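You operate a simulated robot arm through the tools that you are given. There is no shell and no other tool. Be economical: measure what you need, move in short steps, check, and stop when the job is done.

The job below is to be done with a simulated two-armed robot. You get a single attempt, and the scene is never put back.

JOB
Clamp the dusty block, brush the dust off and release the bench clamp.
Fine: use the hand brush while the block is clamped and put it back; the block stays in the bench clamp; other oval blocks stay. Set down upright: hand brush. What is to be rubbed or washed off counts as gone when no trace of it is left.

Only the result counts: the job must be done as asked and must still hold three seconds after the hand-in. Knocking over, shifting, dropping, spilling or breaking anything else fails it.

ROBOT AND FRAMES
Two 7-joint arms with two-finger parallel grippers on one trunk, on a base that drives. Base frame: it is fixed to the floor where the robot stands at the start and does not move with it; the origin is under the middle of the robot, x ahead of it, y to its left, z up. Lengths are in m, angles in degrees, forces in N, time in s.
The left shoulder is at the start at [0.121, 0.174, 1.056], the right one opposite. With the tool pointing down near the work surface each hand reaches from about 0.1 to 0.5 m from the robot's upright axis, wherever it stands, measured 20 degrees to its own side. Places, roughly: orange clamp lever [0.7, 0, 0.9]; oval block (11x5x3 cm) [0.7, -0.7, 0.3]. Payload 3.6 kg a hand.
Tool frame (each hand has its own): the origin (TCP) lies between the finger pads and is the grasp point; the fingertips stand 0.03 m ahead of it; z points along the fingers, y is the line along which they close. The gripper opens to 0.11 m. The fingers are 0.02 m wide and 0.01 m thick; the gripper's body (0.048 by 0.112 m) begins 0.055 m behind the TCP.
Orientation is that of the tool frame in the base frame, as a unit quaternion [x, y, z, w]. With the fingers straight down and closing along the base's y, the tool's x points along the base's -x, its y along +y and its z along -z.

CONTROLS
- The arms move only by the tool arm_command. It takes "left_motion", "right_motion" or both (then of equal length, played together; a hand with none holds still); each is a list of rows, each a list of 7 numbers: the shift along the base's x, y, z in units of 40 mm (1.0 is 40 mm), then the turn, a rotation vector about the base's x, y, z in units of 4 degrees (1.0 is 4 degrees), then the finger opening in m, from 0 to 0.11. In form: [[dx, dy, dz, ax, ay, az, gripper], ...]. A call has 1 to 8 rows; each row shifts and turns the commanded pose from where the row before left it. A call with a number of a shift or a turn outside -1 to 1 is refused whole. Each row takes 0.2 s and may step no farther than 0.05 m and 8.6 degrees from the row before; otherwise, or with a gripper value out of range, the whole call is refused. A pose out of reach is approached as far as the arm can. The call stops where the force on the tool passes 90 N (or 10 N more than at its start, if that is more) or the arm is blocked; 0.2 s more then pass. Each finger travels about 0.153 m/s and halts on what it meets, pressing with about 44 N; the grip force reading is that of the motor and also rises with nothing between the fingers. The clock runs only during rows and for 0.2 s after the last one: add rows that do not move to give the fingers time. It gives the time, the measured TCP pose, the force on the tool (base axes), the opening and the grip force at its end, in the units of the frame above (readings bear some noise), with the torque about the TCP (base axes, N m) and any sound that the robot's microphone picked up, and new pictures: "views" is both (left out), scene, wrist or none (wrist: the cameras of the hands that moved).
- Cameras (640 x 400 px; columns grow to the right, rows downward): "scene" is now at [0.2299, 0.0045, 1.2506]; the picture's right is [0.10, -1.00, -0.00], its down [-0.41, -0.04, -0.91] and it looks along [0.91, 0.09, -0.41] (base axes); focal length 214 px, centre (320, 200). "left" rides on the left gripper at [0.072, -0.017, -0.103] in its tool frame; the picture's right is [0.23, 0.97, 0.00], its down [-0.76, 0.18, -0.62] and it looks along [-0.61, 0.14, 0.78] (tool axes); focal length 222 px, centre (320, 200). "right" rides on the right gripper at [0.073, 0.017, -0.103] in its tool frame; the picture's right is [-0.23, 0.97, 0.00], its down [-0.76, -0.18, -0.62] and it looks along [-0.61, -0.14, 0.78] (tool axes); focal length 222 px, centre (320, 200). There is no depth. A picture from a camera that has moved, and an enlarged one, comes with that camera's place and axes in the base frame and with its lens. The place of the scene camera against the robot may be out by one fixed shift of up to 0.012 m in any direction.
- raise_lower(by): slides the trunk up (or, below 0, down) by that many m; the arms and the scene camera ride with it, the base frame stays. It gives what a move gives, with no picture.
- base_move(legs): drives the robot by 1 to 6 legs, each [ahead, left, turn to the left] in m, m and degrees, along the robot's own axes; the way and the turn of a leg run together, so that a leg with both is an arc; at most 1.5 m and 180 degrees a leg. The arms and the cameras ride along, it lands a little off, and it stops where it bumps. It gives what a move gives, and a new picture of the scene camera.
- turn_head(pan, tilt): turns the head with the scene camera to pan (to the left, within 86 degrees either way) and tilt (down, from -29 to 69), counted from straight ahead of the robot. It gives what a move gives, and a new picture of the scene camera.
- zoom(camera, box): a new picture of the part [left, top, right, bottom] of that camera's present view, enlarged. No time passes.
- job_done(): hands the job in; it is judged then, once.

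Work in short steps. Places have to be worked out from the pictures, the camera data and where the tool is seen: move nearer, look again, correct. Check each grasp and each placing, and mend what went wrong. You have 120 turns and 260 pictures in all, those below and enlarged ones among them. Open the grippers and draw the arms clear of the work before you hand the job in, unless the task says otherwise; then end with one line.

The tools are called after "Request:" as a command line: name --argument value ..., lists and objects as JSON in quotes. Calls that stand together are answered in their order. arm_command: Moves the arms, as the interface text tells. Its arguments: {"type":"object","properties":{"left_motion":{"type":"array","items":{"type":"array","items":{"type":"number"}}},"right_motion":{"type":"array","items":{"type":"array","items":{"type":"number"}}},"views":{"type":"string","enum":["both","scene","wrist","none"]}},"required":[]} The other tools are called the same way: raise_lower (by) slides the trunk up or down; base_move (legs) drives the base; turn_head (pan, tilt) turns the head that bears the scene camera; zoom (camera, box) takes an enlarged picture of a part of a camera's view; job_done () hands the job in.

At the start:

```text
time_s: 0.0
left_tool_pos: [0.3213, 0.1338, 1.1793]
left_tool_rot: [-0.001, 1.0, -0.002, -0.001]
left_force: [0.2, -0.3, 0.1]
left_moment: [-0.01, 0.01, 0.01]
left_grip_width: 0.1101
left_finger_force: 0.0
right_tool_pos: [0.3082, -0.1621, 1.1154]
right_tool_rot: [-0.001, 1.0, 0.0, 0.0]
right_force: [-0.7, 0.2, 0.6]
right_moment: [0.0, 0.0, 0.01]
right_grip_width: 0.1101
right_finger_force: 0.1
trunk travel left (down, up): [-0.175, 0.588]
robot x, y, heading: [-0.0007, -0.0024, -0.2]
head pan, tilt: [5.7, 24.4]
```

scene: 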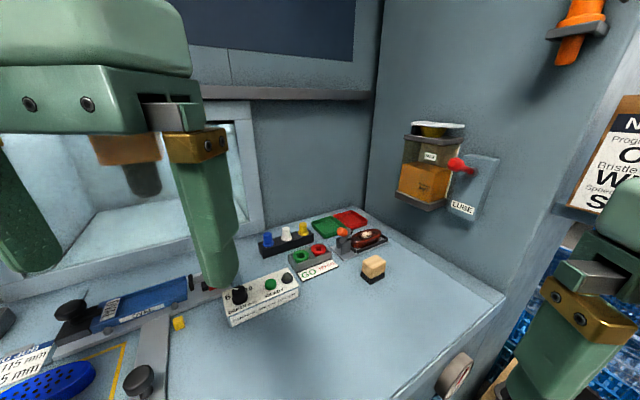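
right: 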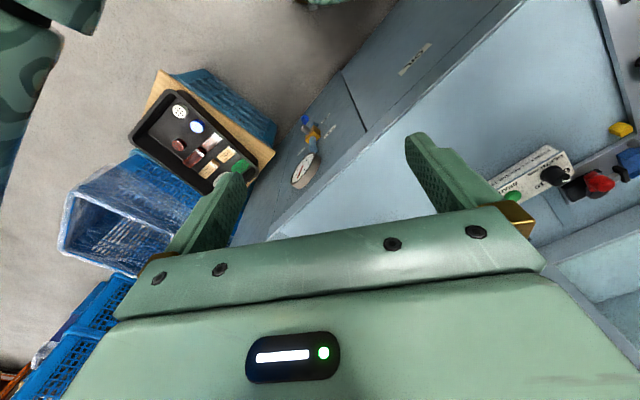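
left: 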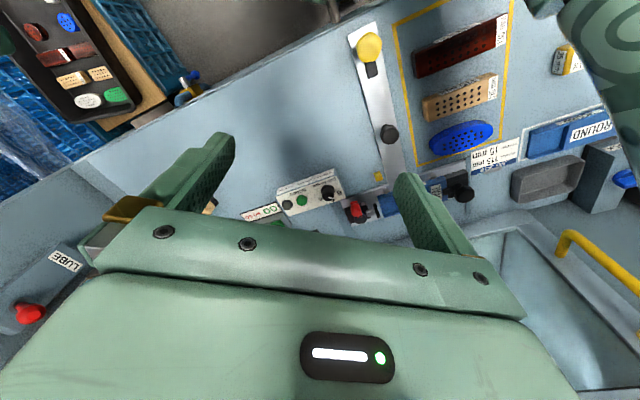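

I begin by looking over the bench to find the clamp, the dusty block and the brush.

Request:
turn_head --pan 40 --tilt 45

Request:
turn_head --pan -30 --tilt 35

Request:
turn_head --pan 5 --tilt 50

```text
time_s: 1.0
left_tool_pos: [0.3217, 0.1342, 1.1802]
left_tool_rot: [-0.001, 1.0, -0.001, -0.001]
left_force: [-0.6, -0.6, 0.3]
left_moment: [0.03, 0.0, 0.01]
left_grip_width: 0.1102
left_finger_force: 0.1
right_tool_pos: [0.3087, -0.1618, 1.1162]
right_tool_rot: [0.001, 1.0, 0.001, -0.002]
right_force: [1.0, 0.0, -0.6]
right_moment: [0.0, 0.01, 0.01]
right_grip_width: 0.1099
right_finger_force: 0.1
trunk travel left (down, up): [-0.175, 0.588]
robot x, y, heading: [-0.0024, -0.0026, 0.1]
head pan, tilt: [40.0, 45.0]
camera scene: at [0.2004, 0.0476, 1.2192], right [0.64, -0.77, 0.0], down [-0.54, -0.45, -0.71], along [0.54, 0.45, -0.71], focal length 214 px, centre (320, 200)
```

scene: 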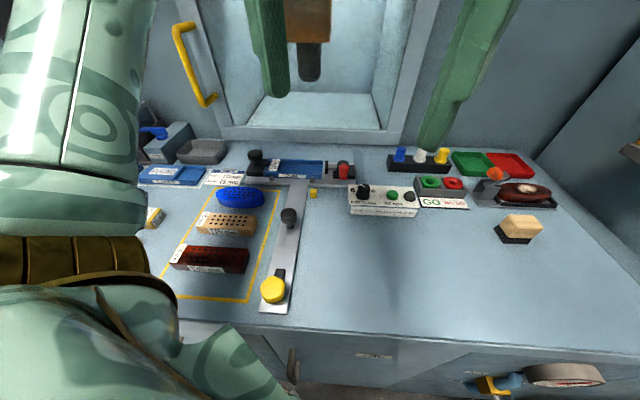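

```text
time_s: 2.4
left_tool_pos: [0.3218, 0.1348, 1.1798]
left_tool_rot: [-0.001, 1.0, -0.001, -0.001]
left_force: [-0.3, -0.5, 0.1]
left_moment: [-0.01, -0.02, -0.03]
left_grip_width: 0.1099
left_finger_force: 0.1
right_tool_pos: [0.3084, -0.1619, 1.116]
right_tool_rot: [0.0, 1.0, 0.001, -0.001]
right_force: [0.5, -0.4, 0.3]
right_moment: [0.0, 0.0, -0.05]
right_grip_width: 0.1101
right_finger_force: 0.0
trunk travel left (down, up): [-0.175, 0.588]
robot x, y, heading: [-0.0009, -0.0006, 0.2]
head pan, tilt: [-30.0, 35.0]
camera scene: at [0.2144, -0.0486, 1.2339], right [-0.5, -0.87, 0.0], down [-0.5, 0.29, -0.82], along [0.71, -0.41, -0.57], focal length 214 px, centre (320, 200)
```

scene: 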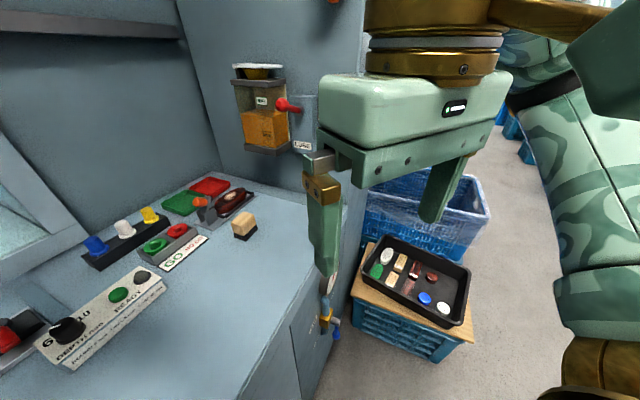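

```text
time_s: 3.4
left_tool_pos: [0.3213, 0.1339, 1.1798]
left_tool_rot: [0.0, 1.0, -0.001, 0.0]
left_force: [0.5, -0.1, -0.2]
left_moment: [-0.01, 0.01, 0.0]
left_grip_width: 0.1098
left_finger_force: 0.0
right_tool_pos: [0.3088, -0.1632, 1.1145]
right_tool_rot: [0.0, 1.0, -0.001, -0.001]
right_force: [-0.1, -0.5, -1.8]
right_moment: [-0.03, 0.0, 0.01]
right_grip_width: 0.11
right_finger_force: 0.1
trunk travel left (down, up): [-0.175, 0.588]
robot x, y, heading: [-0.0033, 0.0012, -0.3]
head pan, tilt: [5.0, 50.0]
camera scene: at [0.2148, 0.002, 1.2122], right [0.09, -1.0, 0.0], down [-0.76, -0.07, -0.64], along [0.64, 0.06, -0.77], focal length 214 px, centre (320, 200)
```

scene: 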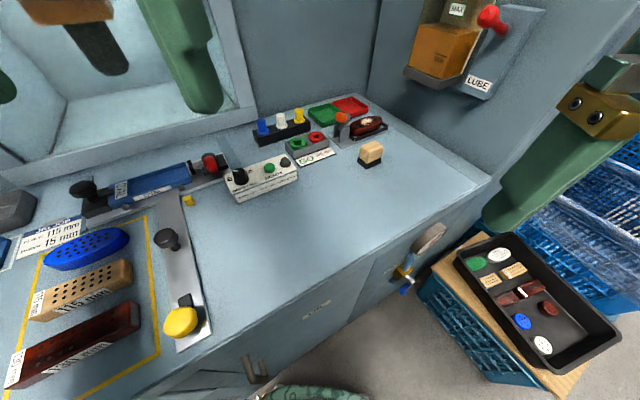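

The small clamp with the orange lever and brown oval block is near the back right; the tan item with the black base is probably the brush. I zoom in.

Request:
zoom --camera "scene" --box '[280, 80, 420, 180]'

Request:
turn_head --pan -5 --tilt 35

Request:
zoom --camera "scene" --box '[220, 130, 380, 230]'

```text
4.00 times, centred on (350, 130) of scene
camera zoom: at [0.2148, 0.002, 1.2122], right [0.09, -1.0, 0.0], down [-0.76, -0.07, -0.64], along [0.64, 0.06, -0.77], focal length 858 px, centre (200, 480)
```

zoom: 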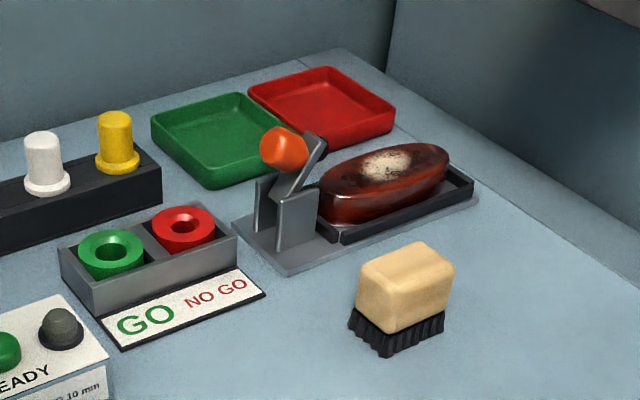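

```text
time_s: 4.2
left_tool_pos: [0.3221, 0.1344, 1.1791]
left_tool_rot: [-0.001, 1.0, -0.001, -0.001]
left_force: [0.3, -0.1, -0.7]
left_moment: [-0.03, 0.01, 0.01]
left_grip_width: 0.1099
left_finger_force: 0.1
right_tool_pos: [0.3082, -0.1628, 1.1149]
right_tool_rot: [0.0, 1.0, 0.0, 0.0]
right_force: [-0.3, 0.2, 0.6]
right_moment: [-0.02, -0.03, 0.01]
right_grip_width: 0.1096
right_finger_force: 0.1
trunk travel left (down, up): [-0.175, 0.588]
robot x, y, heading: [0.0014, 0.0005, 0.1]
head pan, tilt: [-5.0, 35.0]
camera scene: at [0.2258, -0.0122, 1.2338], right [-0.09, -1.0, 0.0], down [-0.57, 0.05, -0.82], along [0.82, -0.07, -0.57], focal length 214 px, centre (320, 200)
```

scene: 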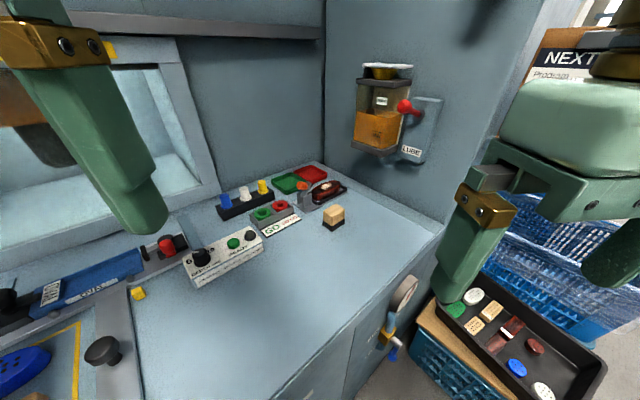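

```text
4.00 times, centred on (300, 180) of scene
camera zoom: at [0.2258, -0.0122, 1.2338], right [-0.09, -1.0, 0.0], down [-0.57, 0.05, -0.82], along [0.82, -0.07, -0.57], focal length 858 px, centre (400, 280)
```

zoom: 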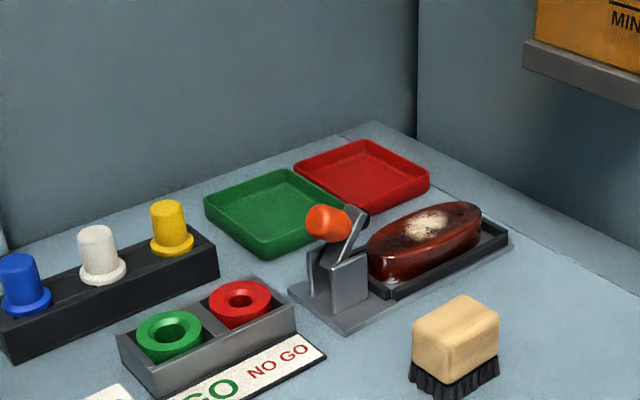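

The clamp, with the dusty block in its tray and the lever up, is around [0.75, -0.02], with the brush just in front of it. The bench is turned about 37° to the left relative to me, so I slide along it to the right and turn to face it.

Request:
base_move --legs '[[0.18, -0.24, 0], [0, 0, 35]]'

Request:
turn_head --pan -15 --tilt 45

```text
time_s: 6.1
left_tool_pos: [0.5352, -0.0657, 1.1323]
left_tool_rot: [-0.058, 0.997, 0.038, 0.016]
left_force: [-0.9, 2.7, -1.6]
left_moment: [-0.22, 0.03, -0.02]
left_grip_width: 0.1102
left_finger_force: 0.1
right_tool_pos: [0.4872, -0.3961, 1.0373]
right_tool_rot: [0.1, 0.99, -0.06, -0.081]
right_force: [-0.2, 0.9, -0.3]
right_moment: [-0.17, -0.06, 0.05]
right_grip_width: 0.1101
right_finger_force: 0.1
trunk travel left (down, up): [-0.175, 0.588]
robot x, y, heading: [0.1592, -0.2131, 1.0]
head pan, tilt: [-5.0, 35.0]
stopped in leg 1: the robot was blocked; the commanded pose is now the measured one
camera scene: at [0.3049, -0.0883, 1.252], right [-0.07, -0.99, 0.1], down [-0.52, -0.05, -0.85], along [0.85, -0.11, -0.51], focal length 214 px, centre (320, 200)
```

scene: 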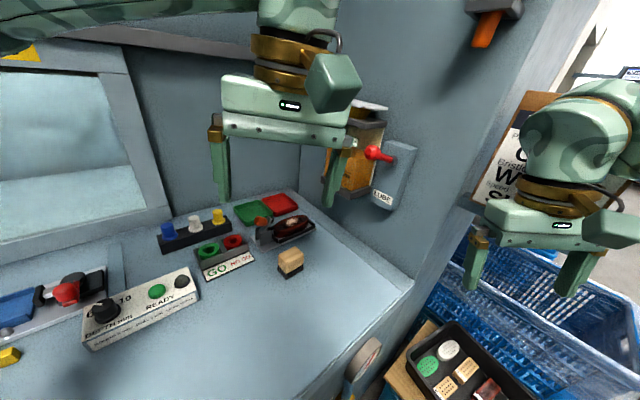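

```text
time_s: 6.8
left_tool_pos: [0.5395, -0.0731, 1.1287]
left_tool_rot: [-0.053, 0.998, 0.042, 0.017]
left_force: [-0.5, 0.0, 0.1]
left_moment: [-0.04, 0.04, 0.01]
left_grip_width: 0.1101
left_finger_force: 0.1
right_tool_pos: [0.4892, -0.4022, 1.0335]
right_tool_rot: [0.099, 0.99, -0.057, -0.084]
right_force: [-0.9, -0.4, 0.3]
right_moment: [0.0, 0.0, 0.0]
right_grip_width: 0.1099
right_finger_force: 0.1
trunk travel left (down, up): [-0.175, 0.588]
robot x, y, heading: [0.1589, -0.2162, 0.9]
head pan, tilt: [-15.0, 45.0]
camera scene: at [0.3, -0.1116, 1.2371], right [-0.24, -0.97, 0.08], down [-0.64, 0.1, -0.76], along [0.73, -0.24, -0.64], focal length 214 px, centre (320, 200)
```

scene: 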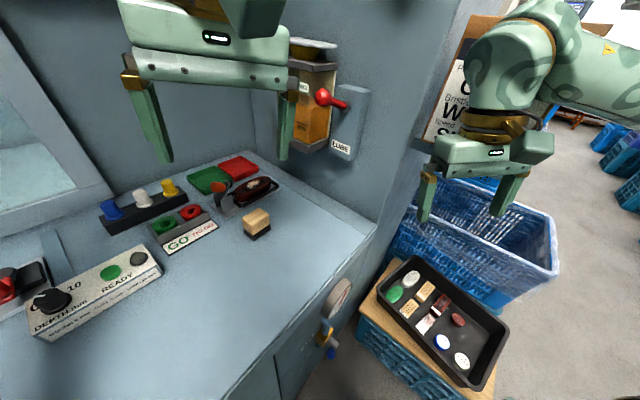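

The robot was blocked and looks slightly tilted, so I back off a little towards where I came from and check that it stands level.

Request:
base_move --legs '[[-0.06, 0.03, 0]]'

Request:
turn_head --pan -20 --tilt 69

```text
time_s: 7.6
left_tool_pos: [0.502, 0.0575, 1.0147]
left_tool_rot: [-0.038, 0.99, 0.125, -0.061]
left_force: [0.5, 2.1, -1.1]
left_moment: [-0.12, 0.0, 0.04]
left_grip_width: 0.1101
left_finger_force: 0.0
right_tool_pos: [0.4463, -0.4087, 0.9541]
right_tool_rot: [0.16, 0.97, -0.123, -0.131]
right_force: [-1.3, 0.8, -0.4]
right_moment: [-0.05, -0.11, 0.02]
right_grip_width: 0.1101
right_finger_force: 0.3
trunk travel left (down, up): [-0.175, 0.588]
robot x, y, heading: [0.1705, -0.1967, 3.2]
head pan, tilt: [-15.0, 45.0]
stopped in leg 1: the robot was blocked; the commanded pose is now the measured one
camera scene: at [0.202, 0.0723, 1.2358], right [-0.2, -0.96, 0.19], down [-0.58, -0.04, -0.82], along [0.79, -0.28, -0.55], focal length 214 px, centre (320, 200)
```

scene: 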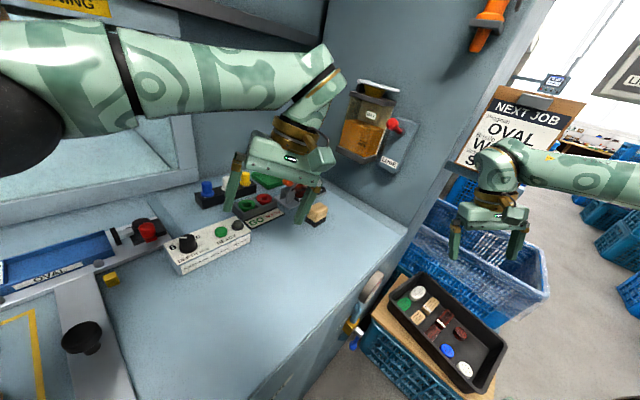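

```text
time_s: 8.4
left_tool_pos: [0.52, 0.0151, 1.0179]
left_tool_rot: [-0.026, 0.988, 0.141, -0.058]
left_force: [-0.4, -0.2, -0.3]
left_moment: [0.03, 0.02, 0.0]
left_grip_width: 0.1101
left_finger_force: 0.0
right_tool_pos: [0.4548, -0.4453, 0.9382]
right_tool_rot: [0.158, 0.971, -0.11, -0.143]
right_force: [-0.9, -0.6, 0.1]
right_moment: [0.0, 0.0, -0.01]
right_grip_width: 0.1096
right_finger_force: 0.1
trunk travel left (down, up): [-0.175, 0.588]
robot x, y, heading: [0.1618, -0.202, 2.6]
head pan, tilt: [-20.0, 68.8]
camera scene: at [0.2013, 0.0205, 1.2076], right [-0.3, -0.94, 0.15], down [-0.83, 0.18, -0.52], along [0.46, -0.28, -0.84], focal length 214 px, centre (320, 200)
```

scene: 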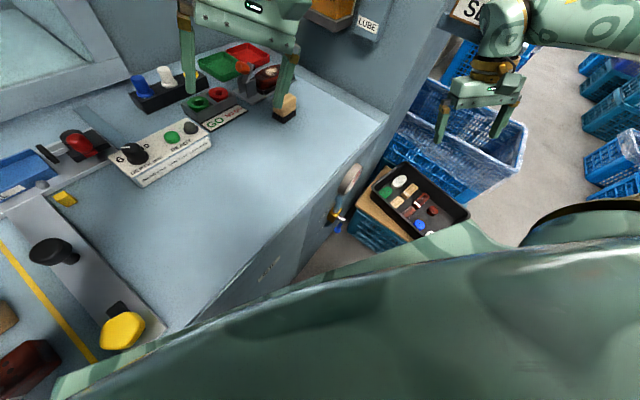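

The body is leaning, so something is catching the base. I look around at the base from both sides.

Request:
turn_head --pan -75 --tilt 65

Request:
turn_head --pan 40 --tilt 65

```text
time_s: 9.7
left_tool_pos: [0.52, 0.0159, 1.0176]
left_tool_rot: [-0.028, 0.988, 0.141, -0.058]
left_force: [0.7, 0.3, 0.1]
left_moment: [-0.04, 0.0, 0.0]
left_grip_width: 0.1099
left_finger_force: 0.1
right_tool_pos: [0.4575, -0.4449, 0.9379]
right_tool_rot: [0.159, 0.971, -0.111, -0.142]
right_force: [-0.2, 1.0, 0.1]
right_moment: [-0.02, 0.02, 0.0]
right_grip_width: 0.1101
right_finger_force: 0.1
trunk travel left (down, up): [-0.175, 0.588]
robot x, y, heading: [0.1664, -0.2015, 2.3]
head pan, tilt: [-75.0, 65.0]
camera scene: at [0.1658, -0.0201, 1.2151], right [-0.95, -0.32, -0.06], down [-0.21, 0.76, -0.62], along [0.24, -0.57, -0.78], focal length 214 px, centre (320, 200)
```

scene: 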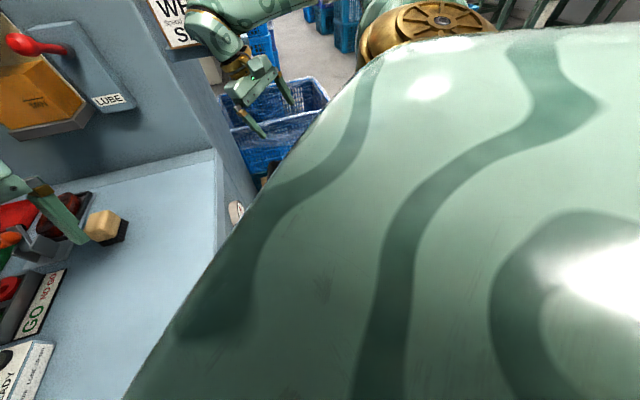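

```text
time_s: 11.6
left_tool_pos: [0.5199, 0.0148, 1.0183]
left_tool_rot: [-0.028, 0.988, 0.14, -0.057]
left_force: [-0.1, 0.3, -0.3]
left_moment: [0.03, -0.02, 0.0]
left_grip_width: 0.1099
left_finger_force: 0.0
right_tool_pos: [0.4555, -0.4447, 0.9382]
right_tool_rot: [0.158, 0.971, -0.11, -0.143]
right_force: [-0.6, -0.2, -0.4]
right_moment: [0.03, -0.03, 0.01]
right_grip_width: 0.1102
right_finger_force: 0.0
trunk travel left (down, up): [-0.175, 0.588]
robot x, y, heading: [0.1663, -0.2065, 2.5]
head pan, tilt: [40.0, 65.0]
camera scene: at [0.1924, 0.0775, 1.199], right [0.67, -0.71, 0.23], down [-0.61, -0.7, -0.37], along [0.43, 0.11, -0.9], focal length 214 px, centre (320, 200)
```

scene: 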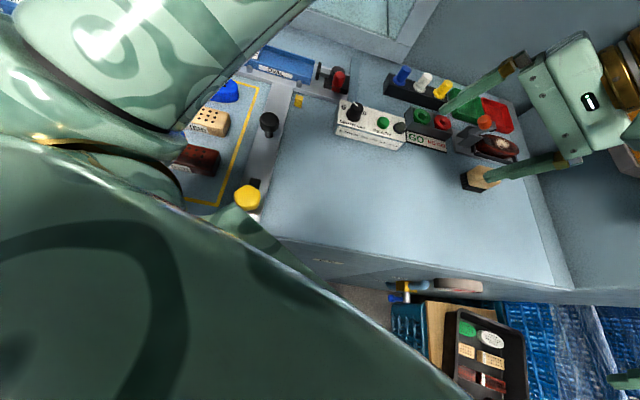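

The lean persists. I check both wrist cameras for what lies around the base.

Request:
zoom --camera "right" --box '[0, 0, 640, 400]'

Request:
zoom --camera "left" --box '[0, 0, 640, 400]'

Request:
turn_head --pan 85 --tilt 45

Request:
turn_head --pan -85 --tilt 30

```text
1.00 times, centred on (320, 200) of right (not enlarged: the box is as wide or as high as the picture)
camera zoom: at [0.4276, -0.3868, 1.0468], right [0.47, 0.82, -0.31], down [0.84, -0.32, 0.44], along [0.27, -0.47, -0.84], focal length 222 px, centre (320, 200)
```

zoom: 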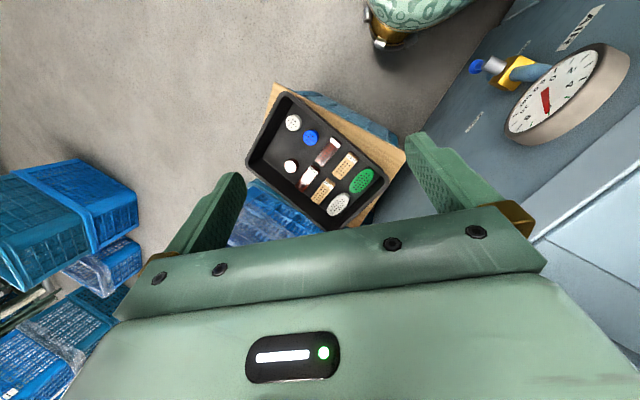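

```text
1.00 times, centred on (320, 200) of left (not enlarged: the box is as wide or as high as the picture)
camera zoom: at [0.4617, -0.0333, 1.1202], right [-0.26, 0.92, 0.3], down [0.82, 0.05, 0.56], along [0.5, 0.39, -0.77], focal length 222 px, centre (320, 200)
```

zoom: 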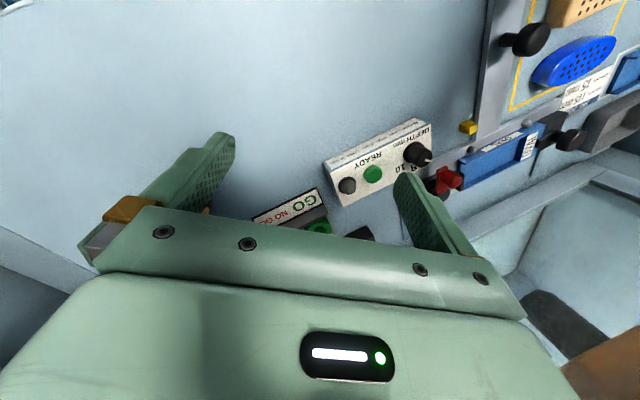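

```text
time_s: 12.7
left_tool_pos: [0.52, 0.0156, 1.0189]
left_tool_rot: [-0.028, 0.988, 0.14, -0.057]
left_force: [-0.4, -0.1, 0.3]
left_moment: [0.02, 0.01, 0.03]
left_grip_width: 0.11
left_finger_force: 0.1
right_tool_pos: [0.4561, -0.446, 0.9384]
right_tool_rot: [0.158, 0.971, -0.11, -0.142]
right_force: [0.4, 0.4, 0.4]
right_moment: [0.01, -0.01, -0.02]
right_grip_width: 0.1101
right_finger_force: 0.1
trunk travel left (down, up): [-0.175, 0.588]
robot x, y, heading: [0.1669, -0.1975, 2.8]
head pan, tilt: [85.0, 45.0]
camera scene: at [0.1483, 0.1211, 1.2101], right [0.99, -0.02, 0.14], down [0.06, -0.83, -0.55], along [0.12, 0.55, -0.82], focal length 214 px, centre (320, 200)
```

scene: 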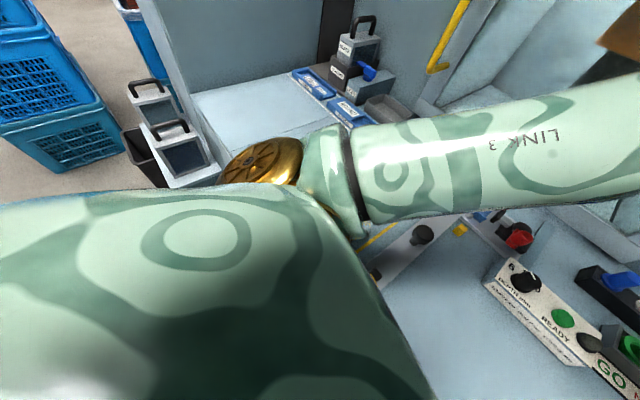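

```text
time_s: 15.3
left_tool_pos: [0.5203, 0.0152, 1.0195]
left_tool_rot: [-0.028, 0.988, 0.14, -0.058]
left_force: [0.2, 0.6, 0.1]
left_moment: [0.0, 0.0, -0.03]
left_grip_width: 0.11
left_finger_force: 0.0
right_tool_pos: [0.4565, -0.4441, 0.9381]
right_tool_rot: [0.158, 0.971, -0.111, -0.142]
right_force: [1.0, 0.1, 0.2]
right_moment: [0.01, 0.01, -0.01]
right_grip_width: 0.1098
right_finger_force: 0.1
trunk travel left (down, up): [-0.175, 0.588]
robot x, y, heading: [0.1655, -0.203, 2.3]
head pan, tilt: [-85.0, 30.0]
camera scene: at [0.1531, -0.0414, 1.267], right [-0.98, -0.15, -0.1], down [0.05, 0.31, -0.95], along [0.18, -0.94, -0.3], focal length 214 px, centre (320, 200)
```

scene: 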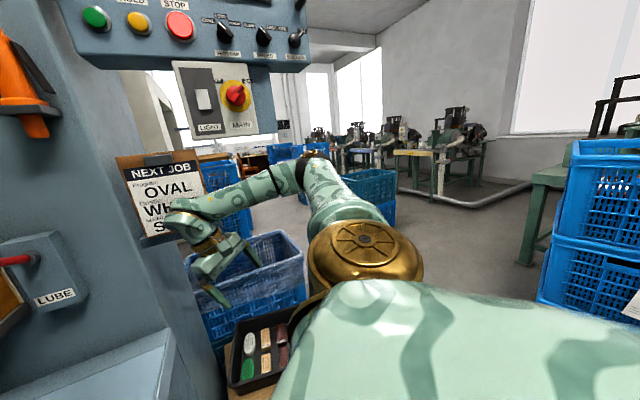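

I zoom in on the top of the right wrist view, where the robot's foot shows up.

Request:
zoom --camera "right" --box '[300, 0, 540, 150]'

```text
2.67 times, centred on (420, 75) of right
camera zoom: at [0.4281, -0.3865, 1.0472], right [0.48, 0.82, -0.31], down [0.84, -0.32, 0.45], along [0.27, -0.47, -0.84], focal length 592 px, centre (53, 533)
```

zoom: 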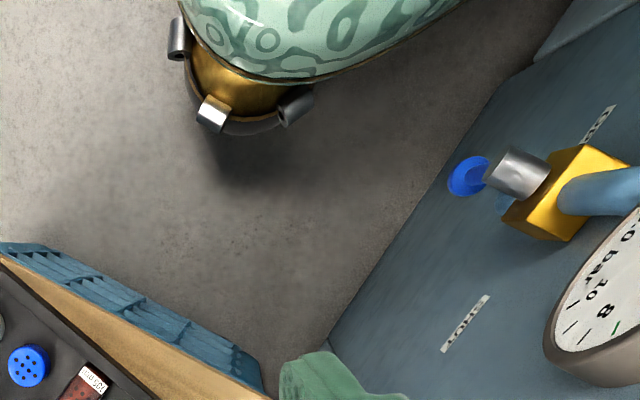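

The front-right foot is off the floor with nothing under it, so something up high may be holding the body. I look upwards.

Request:
turn_head --pan -45 --tilt -20

Request:
turn_head --pan 40 --tilt -10

```text
time_s: 16.5
left_tool_pos: [0.5208, 0.0163, 1.0188]
left_tool_rot: [-0.027, 0.988, 0.14, -0.057]
left_force: [-0.7, 1.2, 0.1]
left_moment: [0.01, 0.02, -0.02]
left_grip_width: 0.1097
left_finger_force: 0.0
right_tool_pos: [0.4564, -0.4446, 0.9392]
right_tool_rot: [0.159, 0.971, -0.111, -0.142]
right_force: [-0.1, 0.4, 0.6]
right_moment: [-0.03, 0.0, 0.0]
right_grip_width: 0.1099
right_finger_force: 0.2
trunk travel left (down, up): [-0.175, 0.588]
robot x, y, heading: [0.1646, -0.2039, 2.8]
head pan, tilt: [-45.0, -20.0]
camera scene: at [0.1869, 0.0126, 1.3405], right [-0.67, -0.74, 0.06], down [0.37, -0.41, -0.84], along [0.64, -0.54, 0.55], focal length 214 px, centre (320, 200)
```

scene: 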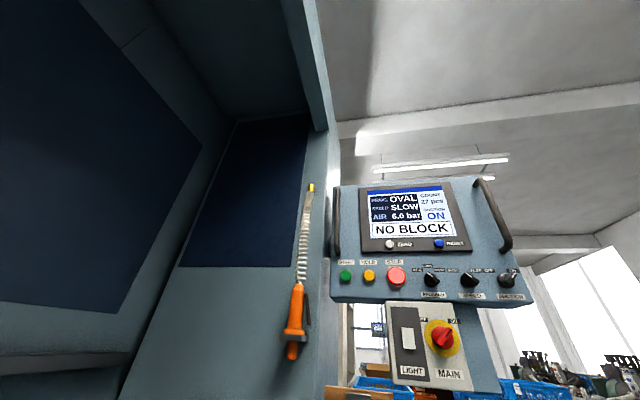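

```text
time_s: 18.1
left_tool_pos: [0.5198, 0.0164, 1.0187]
left_tool_rot: [-0.028, 0.988, 0.139, -0.057]
left_force: [0.2, 0.3, -0.3]
left_moment: [0.04, 0.0, 0.02]
left_grip_width: 0.1098
left_finger_force: 0.0
right_tool_pos: [0.4564, -0.4439, 0.9395]
right_tool_rot: [0.159, 0.971, -0.11, -0.141]
right_force: [0.0, -0.5, 0.4]
right_moment: [0.01, 0.0, 0.01]
right_grip_width: 0.11
right_finger_force: 0.0
trunk travel left (down, up): [-0.175, 0.588]
robot x, y, heading: [0.1648, -0.2032, 2.4]
head pan, tilt: [40.0, -10.0]
camera scene: at [0.1949, 0.1163, 1.3062], right [0.67, -0.71, 0.23], down [0.26, -0.08, -0.96], along [0.7, 0.7, 0.13], focal length 214 px, centre (320, 200)
```

scene: 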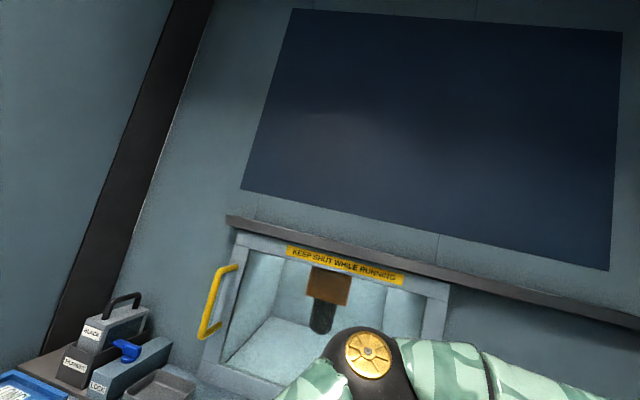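

The trunk seems to be leaning against the bench's front edge. I drive straight away from the bench, back and to the right.

Request:
base_move --legs '[[-0.06, -0.045, 0]]'

```text
time_s: 18.8
left_tool_pos: [0.4959, -0.1363, 0.9054]
left_tool_rot: [-0.07, 0.915, 0.286, -0.275]
left_force: [-21.3, -2.4, 13.0]
left_moment: [-0.35, -1.55, -0.72]
left_grip_width: 0.0892
left_finger_force: 0.0
right_tool_pos: [0.4336, -0.5224, 0.7365]
right_tool_rot: [0.138, 0.924, -0.059, -0.351]
right_force: [-1.0, 0.3, 1.2]
right_moment: [-0.03, -0.12, 0.01]
right_grip_width: 0.11
right_finger_force: 0.0
trunk travel left (down, up): [-0.175, 0.588]
robot x, y, heading: [0.1476, -0.2129, 1.6]
head pan, tilt: [40.0, -10.0]
stopped in leg 1: the robot was blocked; the commanded pose is now the measured one
camera scene: at [0.2511, -0.0013, 1.3145], right [0.66, -0.74, 0.14], down [0.2, 0.0, -0.98], along [0.72, 0.68, 0.15], focal length 214 px, centre (320, 200)
```

scene: 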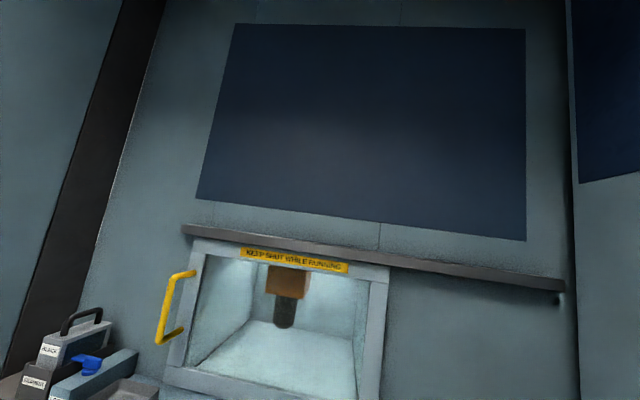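

The arms sagged and the left hand now touches something. I look at once before moving anything.

Request:
turn_head --pan -5 --tilt 45

Request:
zoom --camera "left" --box '[0, 0, 640, 400]'

Request:
zoom --camera "right" --box '[0, 0, 640, 400]'

```text
time_s: 20.1
left_tool_pos: [0.5579, -0.2008, 0.9137]
left_tool_rot: [-0.061, 0.925, 0.32, -0.195]
left_force: [26.7, -35.6, 52.7]
left_moment: [-3.88, -1.52, 1.03]
left_grip_width: 0.1073
left_finger_force: 0.0
right_tool_pos: [0.4837, -0.6104, 0.7365]
right_tool_rot: [0.177, 0.929, -0.041, -0.322]
right_force: [1.4, 0.4, 0.4]
right_moment: [-0.01, 0.01, 0.01]
right_grip_width: 0.11
right_finger_force: 0.1
trunk travel left (down, up): [-0.175, 0.588]
robot x, y, heading: [0.1462, -0.219, 1.0]
head pan, tilt: [-5.0, 45.0]
camera scene: at [0.3177, -0.165, 1.232], right [-0.07, -1.0, 0.05], down [-0.68, 0.01, -0.74], along [0.73, -0.08, -0.67], focal length 214 px, centre (320, 200)
```

scene: 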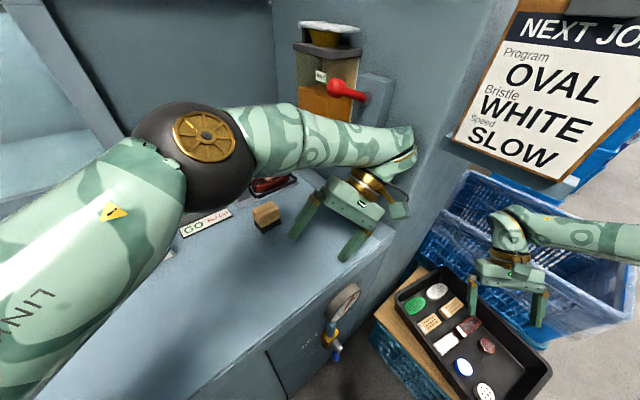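

```text
1.00 times, centred on (320, 200) of left (not enlarged: the box is as wide or as high as the picture)
camera zoom: at [0.5341, -0.2895, 1.0002], right [-0.2, 0.71, 0.67], down [0.95, -0.03, 0.31], along [0.24, 0.7, -0.67], focal length 222 px, centre (320, 200)
```

zoom: 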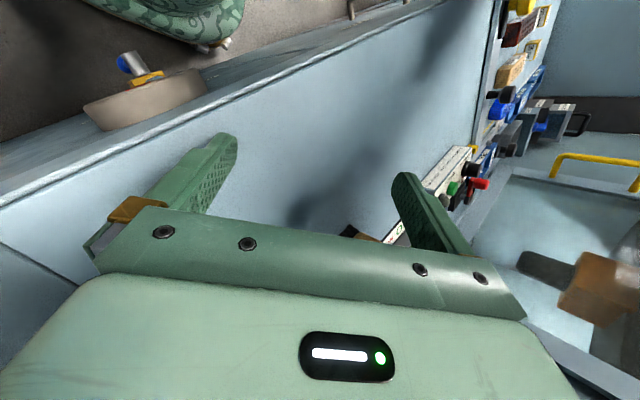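

```text
1.00 times, centred on (320, 200) of right (not enlarged: the box is as wide or as high as the picture)
camera zoom: at [0.5007, -0.5723, 0.8563], right [0.46, 0.83, -0.32], down [0.88, -0.46, 0.08], along [-0.08, -0.32, -0.94], focal length 222 px, centre (320, 200)
```

zoom: 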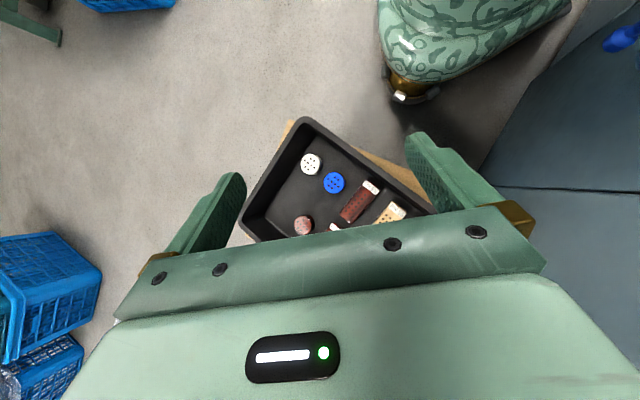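

The body is nearly level again, but the left hand is pressing on the bench top. I lift both hands slowly and watch the force.

Request:
arm_command --left_motion '[[0, 0, 0.4, 0, 0, 0, 0.11], [-0.2, 0, 0.5, 0, 0, 0, 0.11], [-0.2, 0, 0.6, 0, 0, 0, 0.11], [-0.2, 0, 0.6, 0, 0, 0, 0.11]]' --right_motion '[[0, 0, 0.4, 0, 0, 0, 0.11], [0, 0, 0.5, 0, 0, 0, 0.11], [0, 0, 0.6, 0, 0, 0, 0.11], [0, 0, 0.6, 0, 0, 0, 0.11]]' --views "scene"

```text
time_s: 20.4
left_tool_pos: [0.5417, -0.2073, 0.9096]
left_tool_rot: [-0.179, 0.901, 0.33, -0.218]
left_force: [30.6, -33.7, 103.1]
left_moment: [-4.1, -1.98, 0.69]
left_grip_width: 0.0908
left_finger_force: 0.0
right_tool_pos: [0.4203, -0.6381, 0.7153]
right_tool_rot: [0.226, 0.909, -0.036, -0.35]
right_force: [2.9, 5.2, -3.8]
right_moment: [-0.31, 0.37, 0.35]
right_grip_width: 0.1099
right_finger_force: 0.1
trunk travel left (down, up): [-0.175, 0.588]
robot x, y, heading: [0.097, -0.2308, -2.3]
head pan, tilt: [-5.0, 45.0]
stopped in row 1 (left hand): the arm was blocked; the commanded pose is now the measured one
camera scene: at [0.278, -0.1784, 1.2297], right [-0.13, -0.99, 0.05], down [-0.68, 0.05, -0.73], along [0.72, -0.13, -0.68], focal length 214 px, centre (320, 200)
```

scene: 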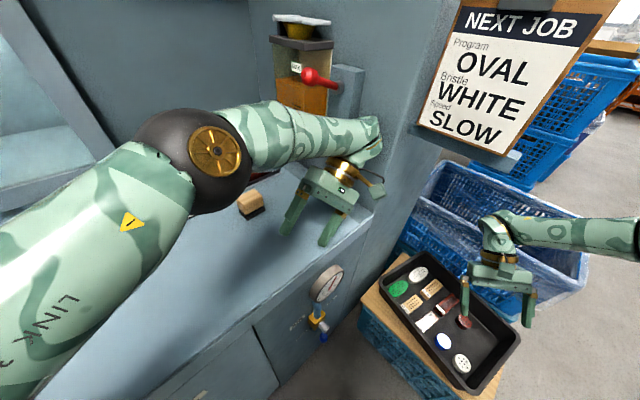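

The base has slipped back about 5 cm and the body is almost level. I keep lifting the left hand in small steps.

Request:
arm_command --left_motion '[[0, 0, 0.5, 0, 0, 0, 0.11], [0, 0, 0.5, 0, 0, 0, 0.11]]' --views "none"

```text
time_s: 20.7
left_tool_pos: [0.5198, -0.223, 0.9017]
left_tool_rot: [-0.247, 0.876, 0.333, -0.247]
left_force: [-37.8, -102.7, 109.6]
left_moment: [-6.97, 1.13, -2.43]
left_grip_width: 0.1006
left_finger_force: 0.1
left hand out of reach, approached as far as the arm can: row 1
right_tool_pos: [0.3823, -0.6397, 0.6788]
right_tool_rot: [0.264, 0.88, -0.026, -0.393]
right_force: [-1.1, 0.8, -0.2]
right_moment: [-0.03, -0.07, 0.0]
right_grip_width: 0.1102
right_finger_force: 0.1
trunk travel left (down, up): [-0.175, 0.588]
robot x, y, heading: [0.0847, -0.2311, -3.6]
head pan, tilt: [-5.0, 45.0]
stopped in row 1 (left hand): the arm was blocked; the commanded pose is now the measured one
```

I check the body state after that.

Request:
turn_head --pan 0 --tilt 45

Request:
zoom --camera "right" --box '[0, 0, 640, 400]'

```text
time_s: 21.4
left_tool_pos: [0.5214, -0.2219, 0.8998]
left_tool_rot: [-0.233, 0.881, 0.329, -0.249]
left_force: [-85.3, -59.9, 59.1]
left_moment: [-4.18, 3.86, -2.76]
left_grip_width: 0.0995
left_finger_force: 0.0
right_tool_pos: [0.3708, -0.6291, 0.6829]
right_tool_rot: [0.274, 0.873, -0.027, -0.403]
right_force: [-0.4, -0.1, -0.5]
right_moment: [-0.02, -0.03, 0.0]
right_grip_width: 0.11
right_finger_force: 0.1
trunk travel left (down, up): [-0.175, 0.588]
robot x, y, heading: [0.0945, -0.2397, -4.8]
head pan, tilt: [0.0, 45.0]
camera scene: at [0.2551, -0.1721, 1.234], right [-0.09, -0.99, 0.07], down [-0.67, 0.0, -0.74], along [0.74, -0.11, -0.67], focal length 214 px, centre (320, 200)
```

scene: 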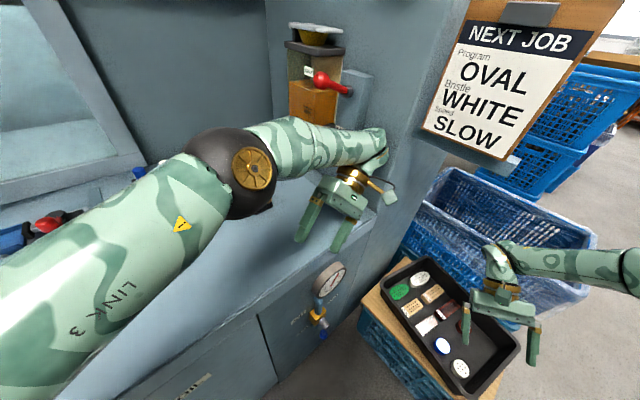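

```text
1.00 times, centred on (320, 200) of right (not enlarged: the box is as wide or as high as the picture)
camera zoom: at [0.4148, -0.5964, 0.7977], right [0.56, 0.71, -0.42], down [0.77, -0.64, -0.06], along [-0.31, -0.29, -0.91], focal length 222 px, centre (320, 200)
```

zoom: 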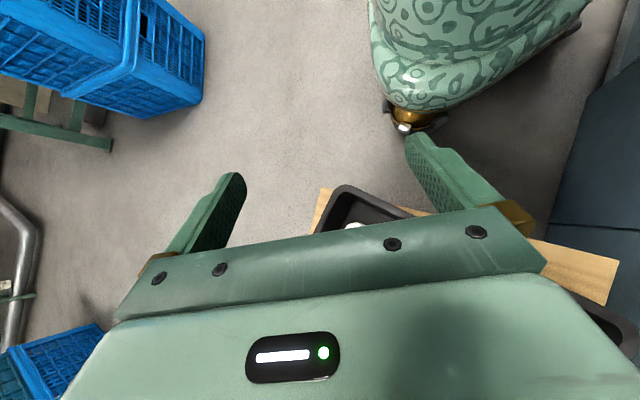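

The left hand is jammed against the bench at nearly full reach. Raising the trunk a little should lift the whole arm off.

Request:
raise_lower --by 0.06

Request:
turn_head --pan 0 --tilt 40

Request:
zoom --camera "left" --box '[0, 0, 640, 400]'

```text
time_s: 21.7
left_tool_pos: [0.522, -0.2315, 0.8888]
left_tool_rot: [-0.282, 0.875, 0.297, -0.259]
left_force: [-49.7, -85.2, 150.7]
left_moment: [-5.12, 0.55, -2.15]
left_grip_width: 0.0704
left_finger_force: 0.0
right_tool_pos: [0.3359, -0.6083, 0.6471]
right_tool_rot: [0.302, 0.829, -0.032, -0.47]
right_force: [-0.6, 0.3, 0.4]
right_moment: [-0.06, 0.05, 0.06]
right_grip_width: 0.1098
right_finger_force: 0.0
trunk travel left (down, up): [-0.178, 0.585]
robot x, y, heading: [0.076, -0.2418, -4.8]
head pan, tilt: [0.0, 45.0]
stopped: the arm was blocked; the commanded pose is now the measured one
```

```text
time_s: 22.4
left_tool_pos: [0.52, -0.2313, 0.8898]
left_tool_rot: [-0.266, 0.883, 0.306, -0.236]
left_force: [-53.2, -33.5, 97.0]
left_moment: [-2.72, 0.99, -1.37]
left_grip_width: 0.0738
left_finger_force: 0.0
right_tool_pos: [0.3158, -0.6017, 0.6552]
right_tool_rot: [0.313, 0.82, -0.029, -0.478]
right_force: [-0.6, 0.1, 1.0]
right_moment: [-0.01, -0.05, 0.0]
right_grip_width: 0.1098
right_finger_force: 0.0
trunk travel left (down, up): [-0.178, 0.585]
robot x, y, heading: [0.0755, -0.2481, -6.7]
head pan, tilt: [0.0, 40.0]
camera scene: at [0.2343, -0.1761, 1.2466], right [-0.11, -0.99, 0.08], down [-0.6, 0.01, -0.8], along [0.79, -0.14, -0.59], focal length 214 px, centre (320, 200)
```

scene: 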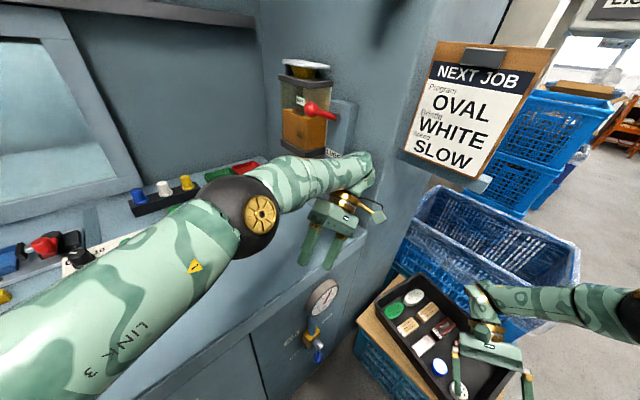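

```text
1.00 times, centred on (320, 200) of left (not enlarged: the box is as wide or as high as the picture)
camera zoom: at [0.5319, -0.3286, 0.9686], right [-0.49, 0.51, 0.71], down [0.87, 0.33, 0.36], along [-0.05, 0.79, -0.61], focal length 222 px, centre (320, 200)
```

zoom: 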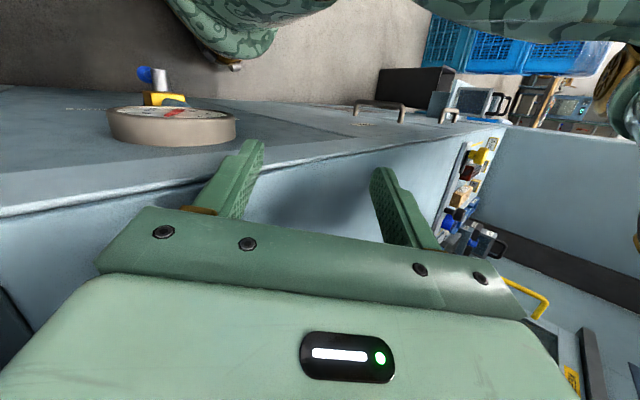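

The left fingers press on the bench while pointing back towards the left. I pull the hand up and slightly back with a small step.

Request:
arm_command --left_motion '[[-0.2, -0.1, 0.8, 0, 0, 0, 0.07], [-0.2, -0.1, 0.8, 0, 0, 0, 0.07], [0, 0, 1, 0, 0, 0, 0.07]]' --views "scene"

```text
time_s: 22.7
left_tool_pos: [0.5235, -0.2385, 0.8803]
left_tool_rot: [-0.29, 0.881, 0.282, -0.246]
left_force: [-56.0, -52.0, 89.1]
left_moment: [-1.6, 1.32, -1.44]
left_grip_width: 0.0488
left_finger_force: 0.1
left hand out of reach, approached as far as the arm can: row 1
right_tool_pos: [0.2839, -0.569, 0.6272]
right_tool_rot: [0.336, 0.749, -0.065, -0.568]
right_force: [1.5, 0.2, -1.2]
right_moment: [0.01, 0.12, 0.03]
right_grip_width: 0.11
right_finger_force: 0.0
trunk travel left (down, up): [-0.178, 0.585]
robot x, y, heading: [0.066, -0.2484, -6.0]
head pan, tilt: [0.0, 40.0]
stopped in row 1 (left hand): the arm was blocked; the commanded pose is now the measured one
camera scene: at [0.2296, -0.1841, 1.2451], right [-0.1, -0.99, 0.07], down [-0.6, 0.01, -0.8], along [0.79, -0.12, -0.6], focal length 214 px, centre (320, 200)
```

scene: 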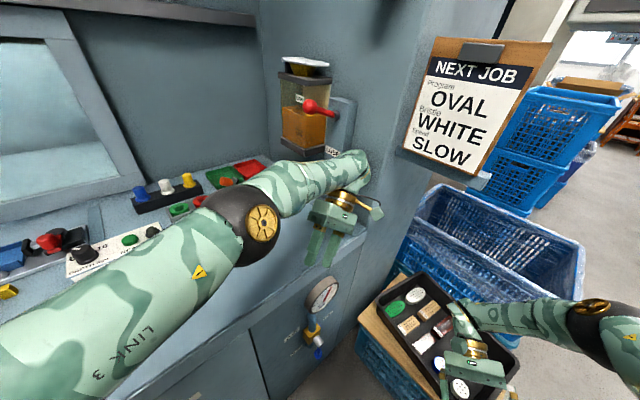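

The free right arm sags at every stop. I raise it on its own away from the tray, to see whether it obeys when the left hand gets no command.

Request:
arm_command --right_motion '[[0, 0, 0.5, 0, 0, 0, 0.11], [0, 0, 1, 0, 0, 0, 0.11], [0, 0, 1, 0, 0, 0, 0.11], [0, 0, 0.5, 0, 0, 0, 0.11], [0, 0, 0, 0, 0, 0, 0.11]]' --views "none"

```text
time_s: 22.9
left_tool_pos: [0.5244, -0.2452, 0.8717]
left_tool_rot: [-0.307, 0.882, 0.263, -0.24]
left_force: [-42.8, -31.0, 134.7]
left_moment: [-2.76, -2.04, -0.02]
left_grip_width: 0.0302
left_finger_force: 0.0
right_tool_pos: [0.2441, -0.5504, 0.609]
right_tool_rot: [0.356, 0.684, -0.135, -0.622]
right_force: [0.0, 0.2, 1.5]
right_moment: [-0.02, -0.01, -0.04]
right_grip_width: 0.11
right_finger_force: 0.0
right hand out of reach, approached as far as the arm can: row 1
trunk travel left (down, up): [-0.178, 0.585]
robot x, y, heading: [0.058, -0.251, -6.3]
head pan, tilt: [0.0, 40.0]
stopped in row 1 (left hand): the force on the tool passed its limit at 136 N (the readings are from after the stop); the commanded pose is now the measured one
```

Each stop makes the arms sag further. I let everything settle with a head move and read the forces.

Request:
turn_head --pan -20 --tilt 50

Request:
zoom --camera "left" --box '[0, 0, 640, 400]'

```text
time_s: 23.8
left_tool_pos: [0.5237, -0.2435, 0.8713]
left_tool_rot: [-0.305, 0.883, 0.264, -0.241]
left_force: [-29.7, -47.1, 161.2]
left_moment: [-2.79, -2.2, -0.73]
left_grip_width: 0.0309
left_finger_force: 0.1
right_tool_pos: [0.2457, -0.5486, 0.6092]
right_tool_rot: [0.355, 0.686, -0.132, -0.621]
right_force: [-0.9, 0.7, -0.1]
right_moment: [0.0, -0.02, -0.01]
right_grip_width: 0.1099
right_finger_force: 0.1
trunk travel left (down, up): [-0.178, 0.585]
robot x, y, heading: [0.0608, -0.2526, -6.3]
head pan, tilt: [-20.0, 50.0]
camera scene: at [0.2066, -0.2129, 1.2332], right [-0.44, -0.9, 0.05], down [-0.65, 0.29, -0.7], along [0.61, -0.34, -0.71], focal length 214 px, centre (320, 200)
```

scene: 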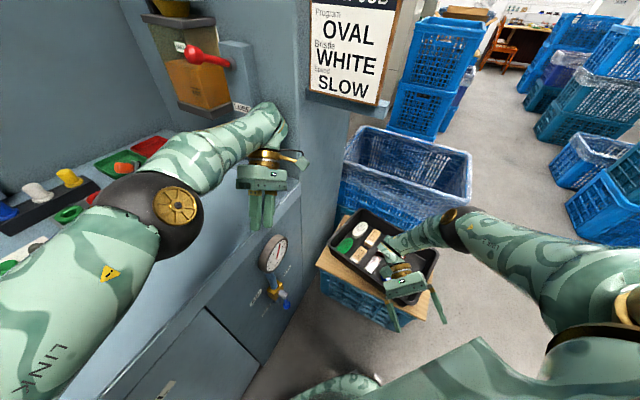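

```text
1.00 times, centred on (320, 200) of left (not enlarged: the box is as wide or as high as the picture)
camera zoom: at [0.5413, -0.3354, 0.957], right [-0.56, 0.51, 0.66], down [0.82, 0.43, 0.37], along [-0.09, 0.75, -0.66], focal length 222 px, centre (320, 200)
```

zoom: 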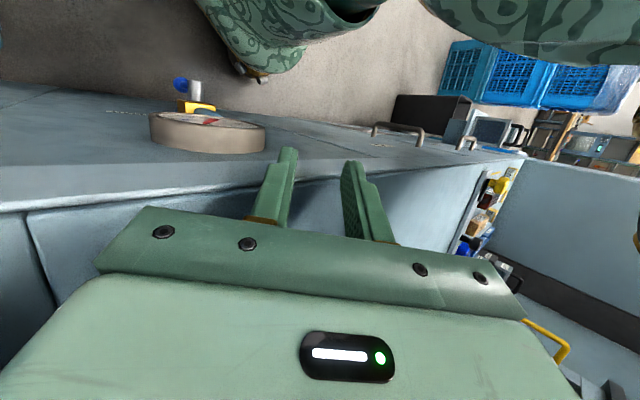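

The left wrist is folded over far to the right. I try straightening it towards vertical while lifting, keeping the fingers at their present width.

Request:
arm_command --left_motion '[[-0.3, 0, 0.9, -0.58, -0.82, 0, 0.03], [-0.3, 0, 0.9, -0.58, -0.82, 0, 0.03], [-0.3, 0, 0.9, -0.58, -0.82, 0, 0.03], [-0.3, 0, 0.9, -0.58, -0.82, 0, 0.03]]' --views "scene"

```text
time_s: 24.1
left_tool_pos: [0.5224, -0.2439, 0.8624]
left_tool_rot: [-0.337, 0.868, 0.276, -0.238]
left_force: [-37.1, -50.9, 142.5]
left_moment: [-0.33, -0.69, -0.37]
left_grip_width: 0.0
left_finger_force: 0.0
right_tool_pos: [0.2237, -0.546, 0.5839]
right_tool_rot: [-0.349, -0.636, 0.23, 0.649]
right_force: [1.7, 1.6, 1.8]
right_moment: [0.01, -0.12, 0.0]
right_grip_width: 0.1102
right_finger_force: 0.1
trunk travel left (down, up): [-0.178, 0.585]
robot x, y, heading: [0.0496, -0.2432, -4.2]
head pan, tilt: [-20.0, 50.0]
stopped in row 1 (right hand): the arm was blocked; the commanded pose is now the measured one
camera scene: at [0.2039, -0.2383, 1.2311], right [-0.41, -0.91, 0.02], down [-0.67, 0.28, -0.69], along [0.62, -0.29, -0.73], focal length 214 px, centre (320, 200)
```

scene: 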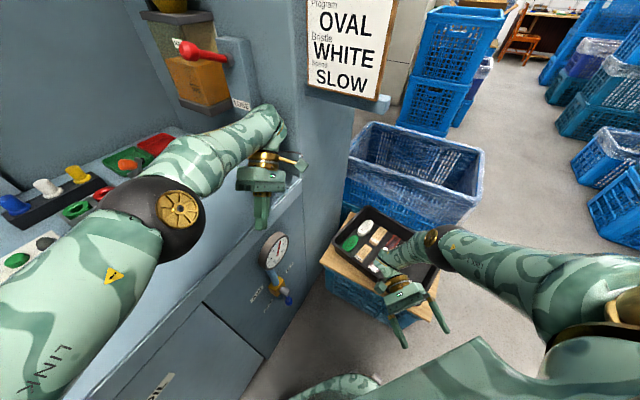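

I issue an all-zero command to both hands, to see whether they hold.

Request:
arm_command --left_motion '[[0, 0, 0, 0, 0, 0, 0], [0, 0, 0, 0, 0, 0, 0], [0, 0, 0, 0, 0, 0, 0]]' --right_motion '[[0, 0, 0, 0, 0, 0, 0.11], [0, 0, 0, 0, 0, 0, 0.11], [0, 0, 0, 0, 0, 0, 0.11]]' --views "none"

```text
time_s: 24.4
left_tool_pos: [0.5216, -0.2442, 0.8605]
left_tool_rot: [-0.356, 0.862, 0.283, -0.223]
left_force: [-69.3, 60.9, 179.7]
left_moment: [0.72, -1.5, 0.63]
left_grip_width: 0.0003
left_finger_force: 37.6
right_tool_pos: [0.2327, -0.5624, 0.569]
right_tool_rot: [-0.389, -0.613, 0.251, 0.64]
right_force: [-0.5, 0.1, -1.7]
right_moment: [0.04, 0.05, 0.05]
right_grip_width: 0.1097
right_finger_force: 0.1
trunk travel left (down, up): [-0.178, 0.585]
robot x, y, heading: [0.0216, -0.2379, -2.3]
head pan, tilt: [-20.0, 50.0]
stopped in row 1 (left hand): the arm was blocked; the commanded pose is now the measured one
```

The left hand sits right at the bench's front edge and the base keeps drifting backwards on its own. I drive straight back a little so that the hand slides off the edge.

Request:
base_move --legs '[[-0.08, 0, 0]]'

```text
time_s: 25.2
left_tool_pos: [0.5221, -0.2445, 0.8619]
left_tool_rot: [-0.359, 0.859, 0.278, -0.236]
left_force: [-89.6, 25.3, 88.8]
left_moment: [0.35, -0.06, 0.55]
left_grip_width: 0.0
left_finger_force: 37.5
right_tool_pos: [0.237, -0.5528, 0.5631]
right_tool_rot: [-0.359, -0.628, 0.233, 0.65]
right_force: [-0.1, 0.6, -0.5]
right_moment: [0.02, -0.02, 0.03]
right_grip_width: 0.1099
right_finger_force: 0.1
trunk travel left (down, up): [-0.178, 0.585]
robot x, y, heading: [0.0161, -0.2326, -1.2]
head pan, tilt: [-20.0, 50.0]
stopped in leg 1: the robot was blocked; the commanded pose is now the measured one
camera scene: at [0.2069, -0.2642, 1.2184], right [-0.37, -0.93, 0.0], down [-0.7, 0.28, -0.65], along [0.61, -0.24, -0.76], focal length 214 px, centre (320, 200)
```

scene: 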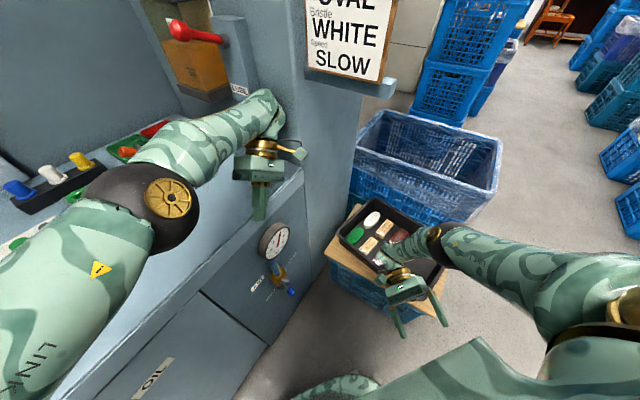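

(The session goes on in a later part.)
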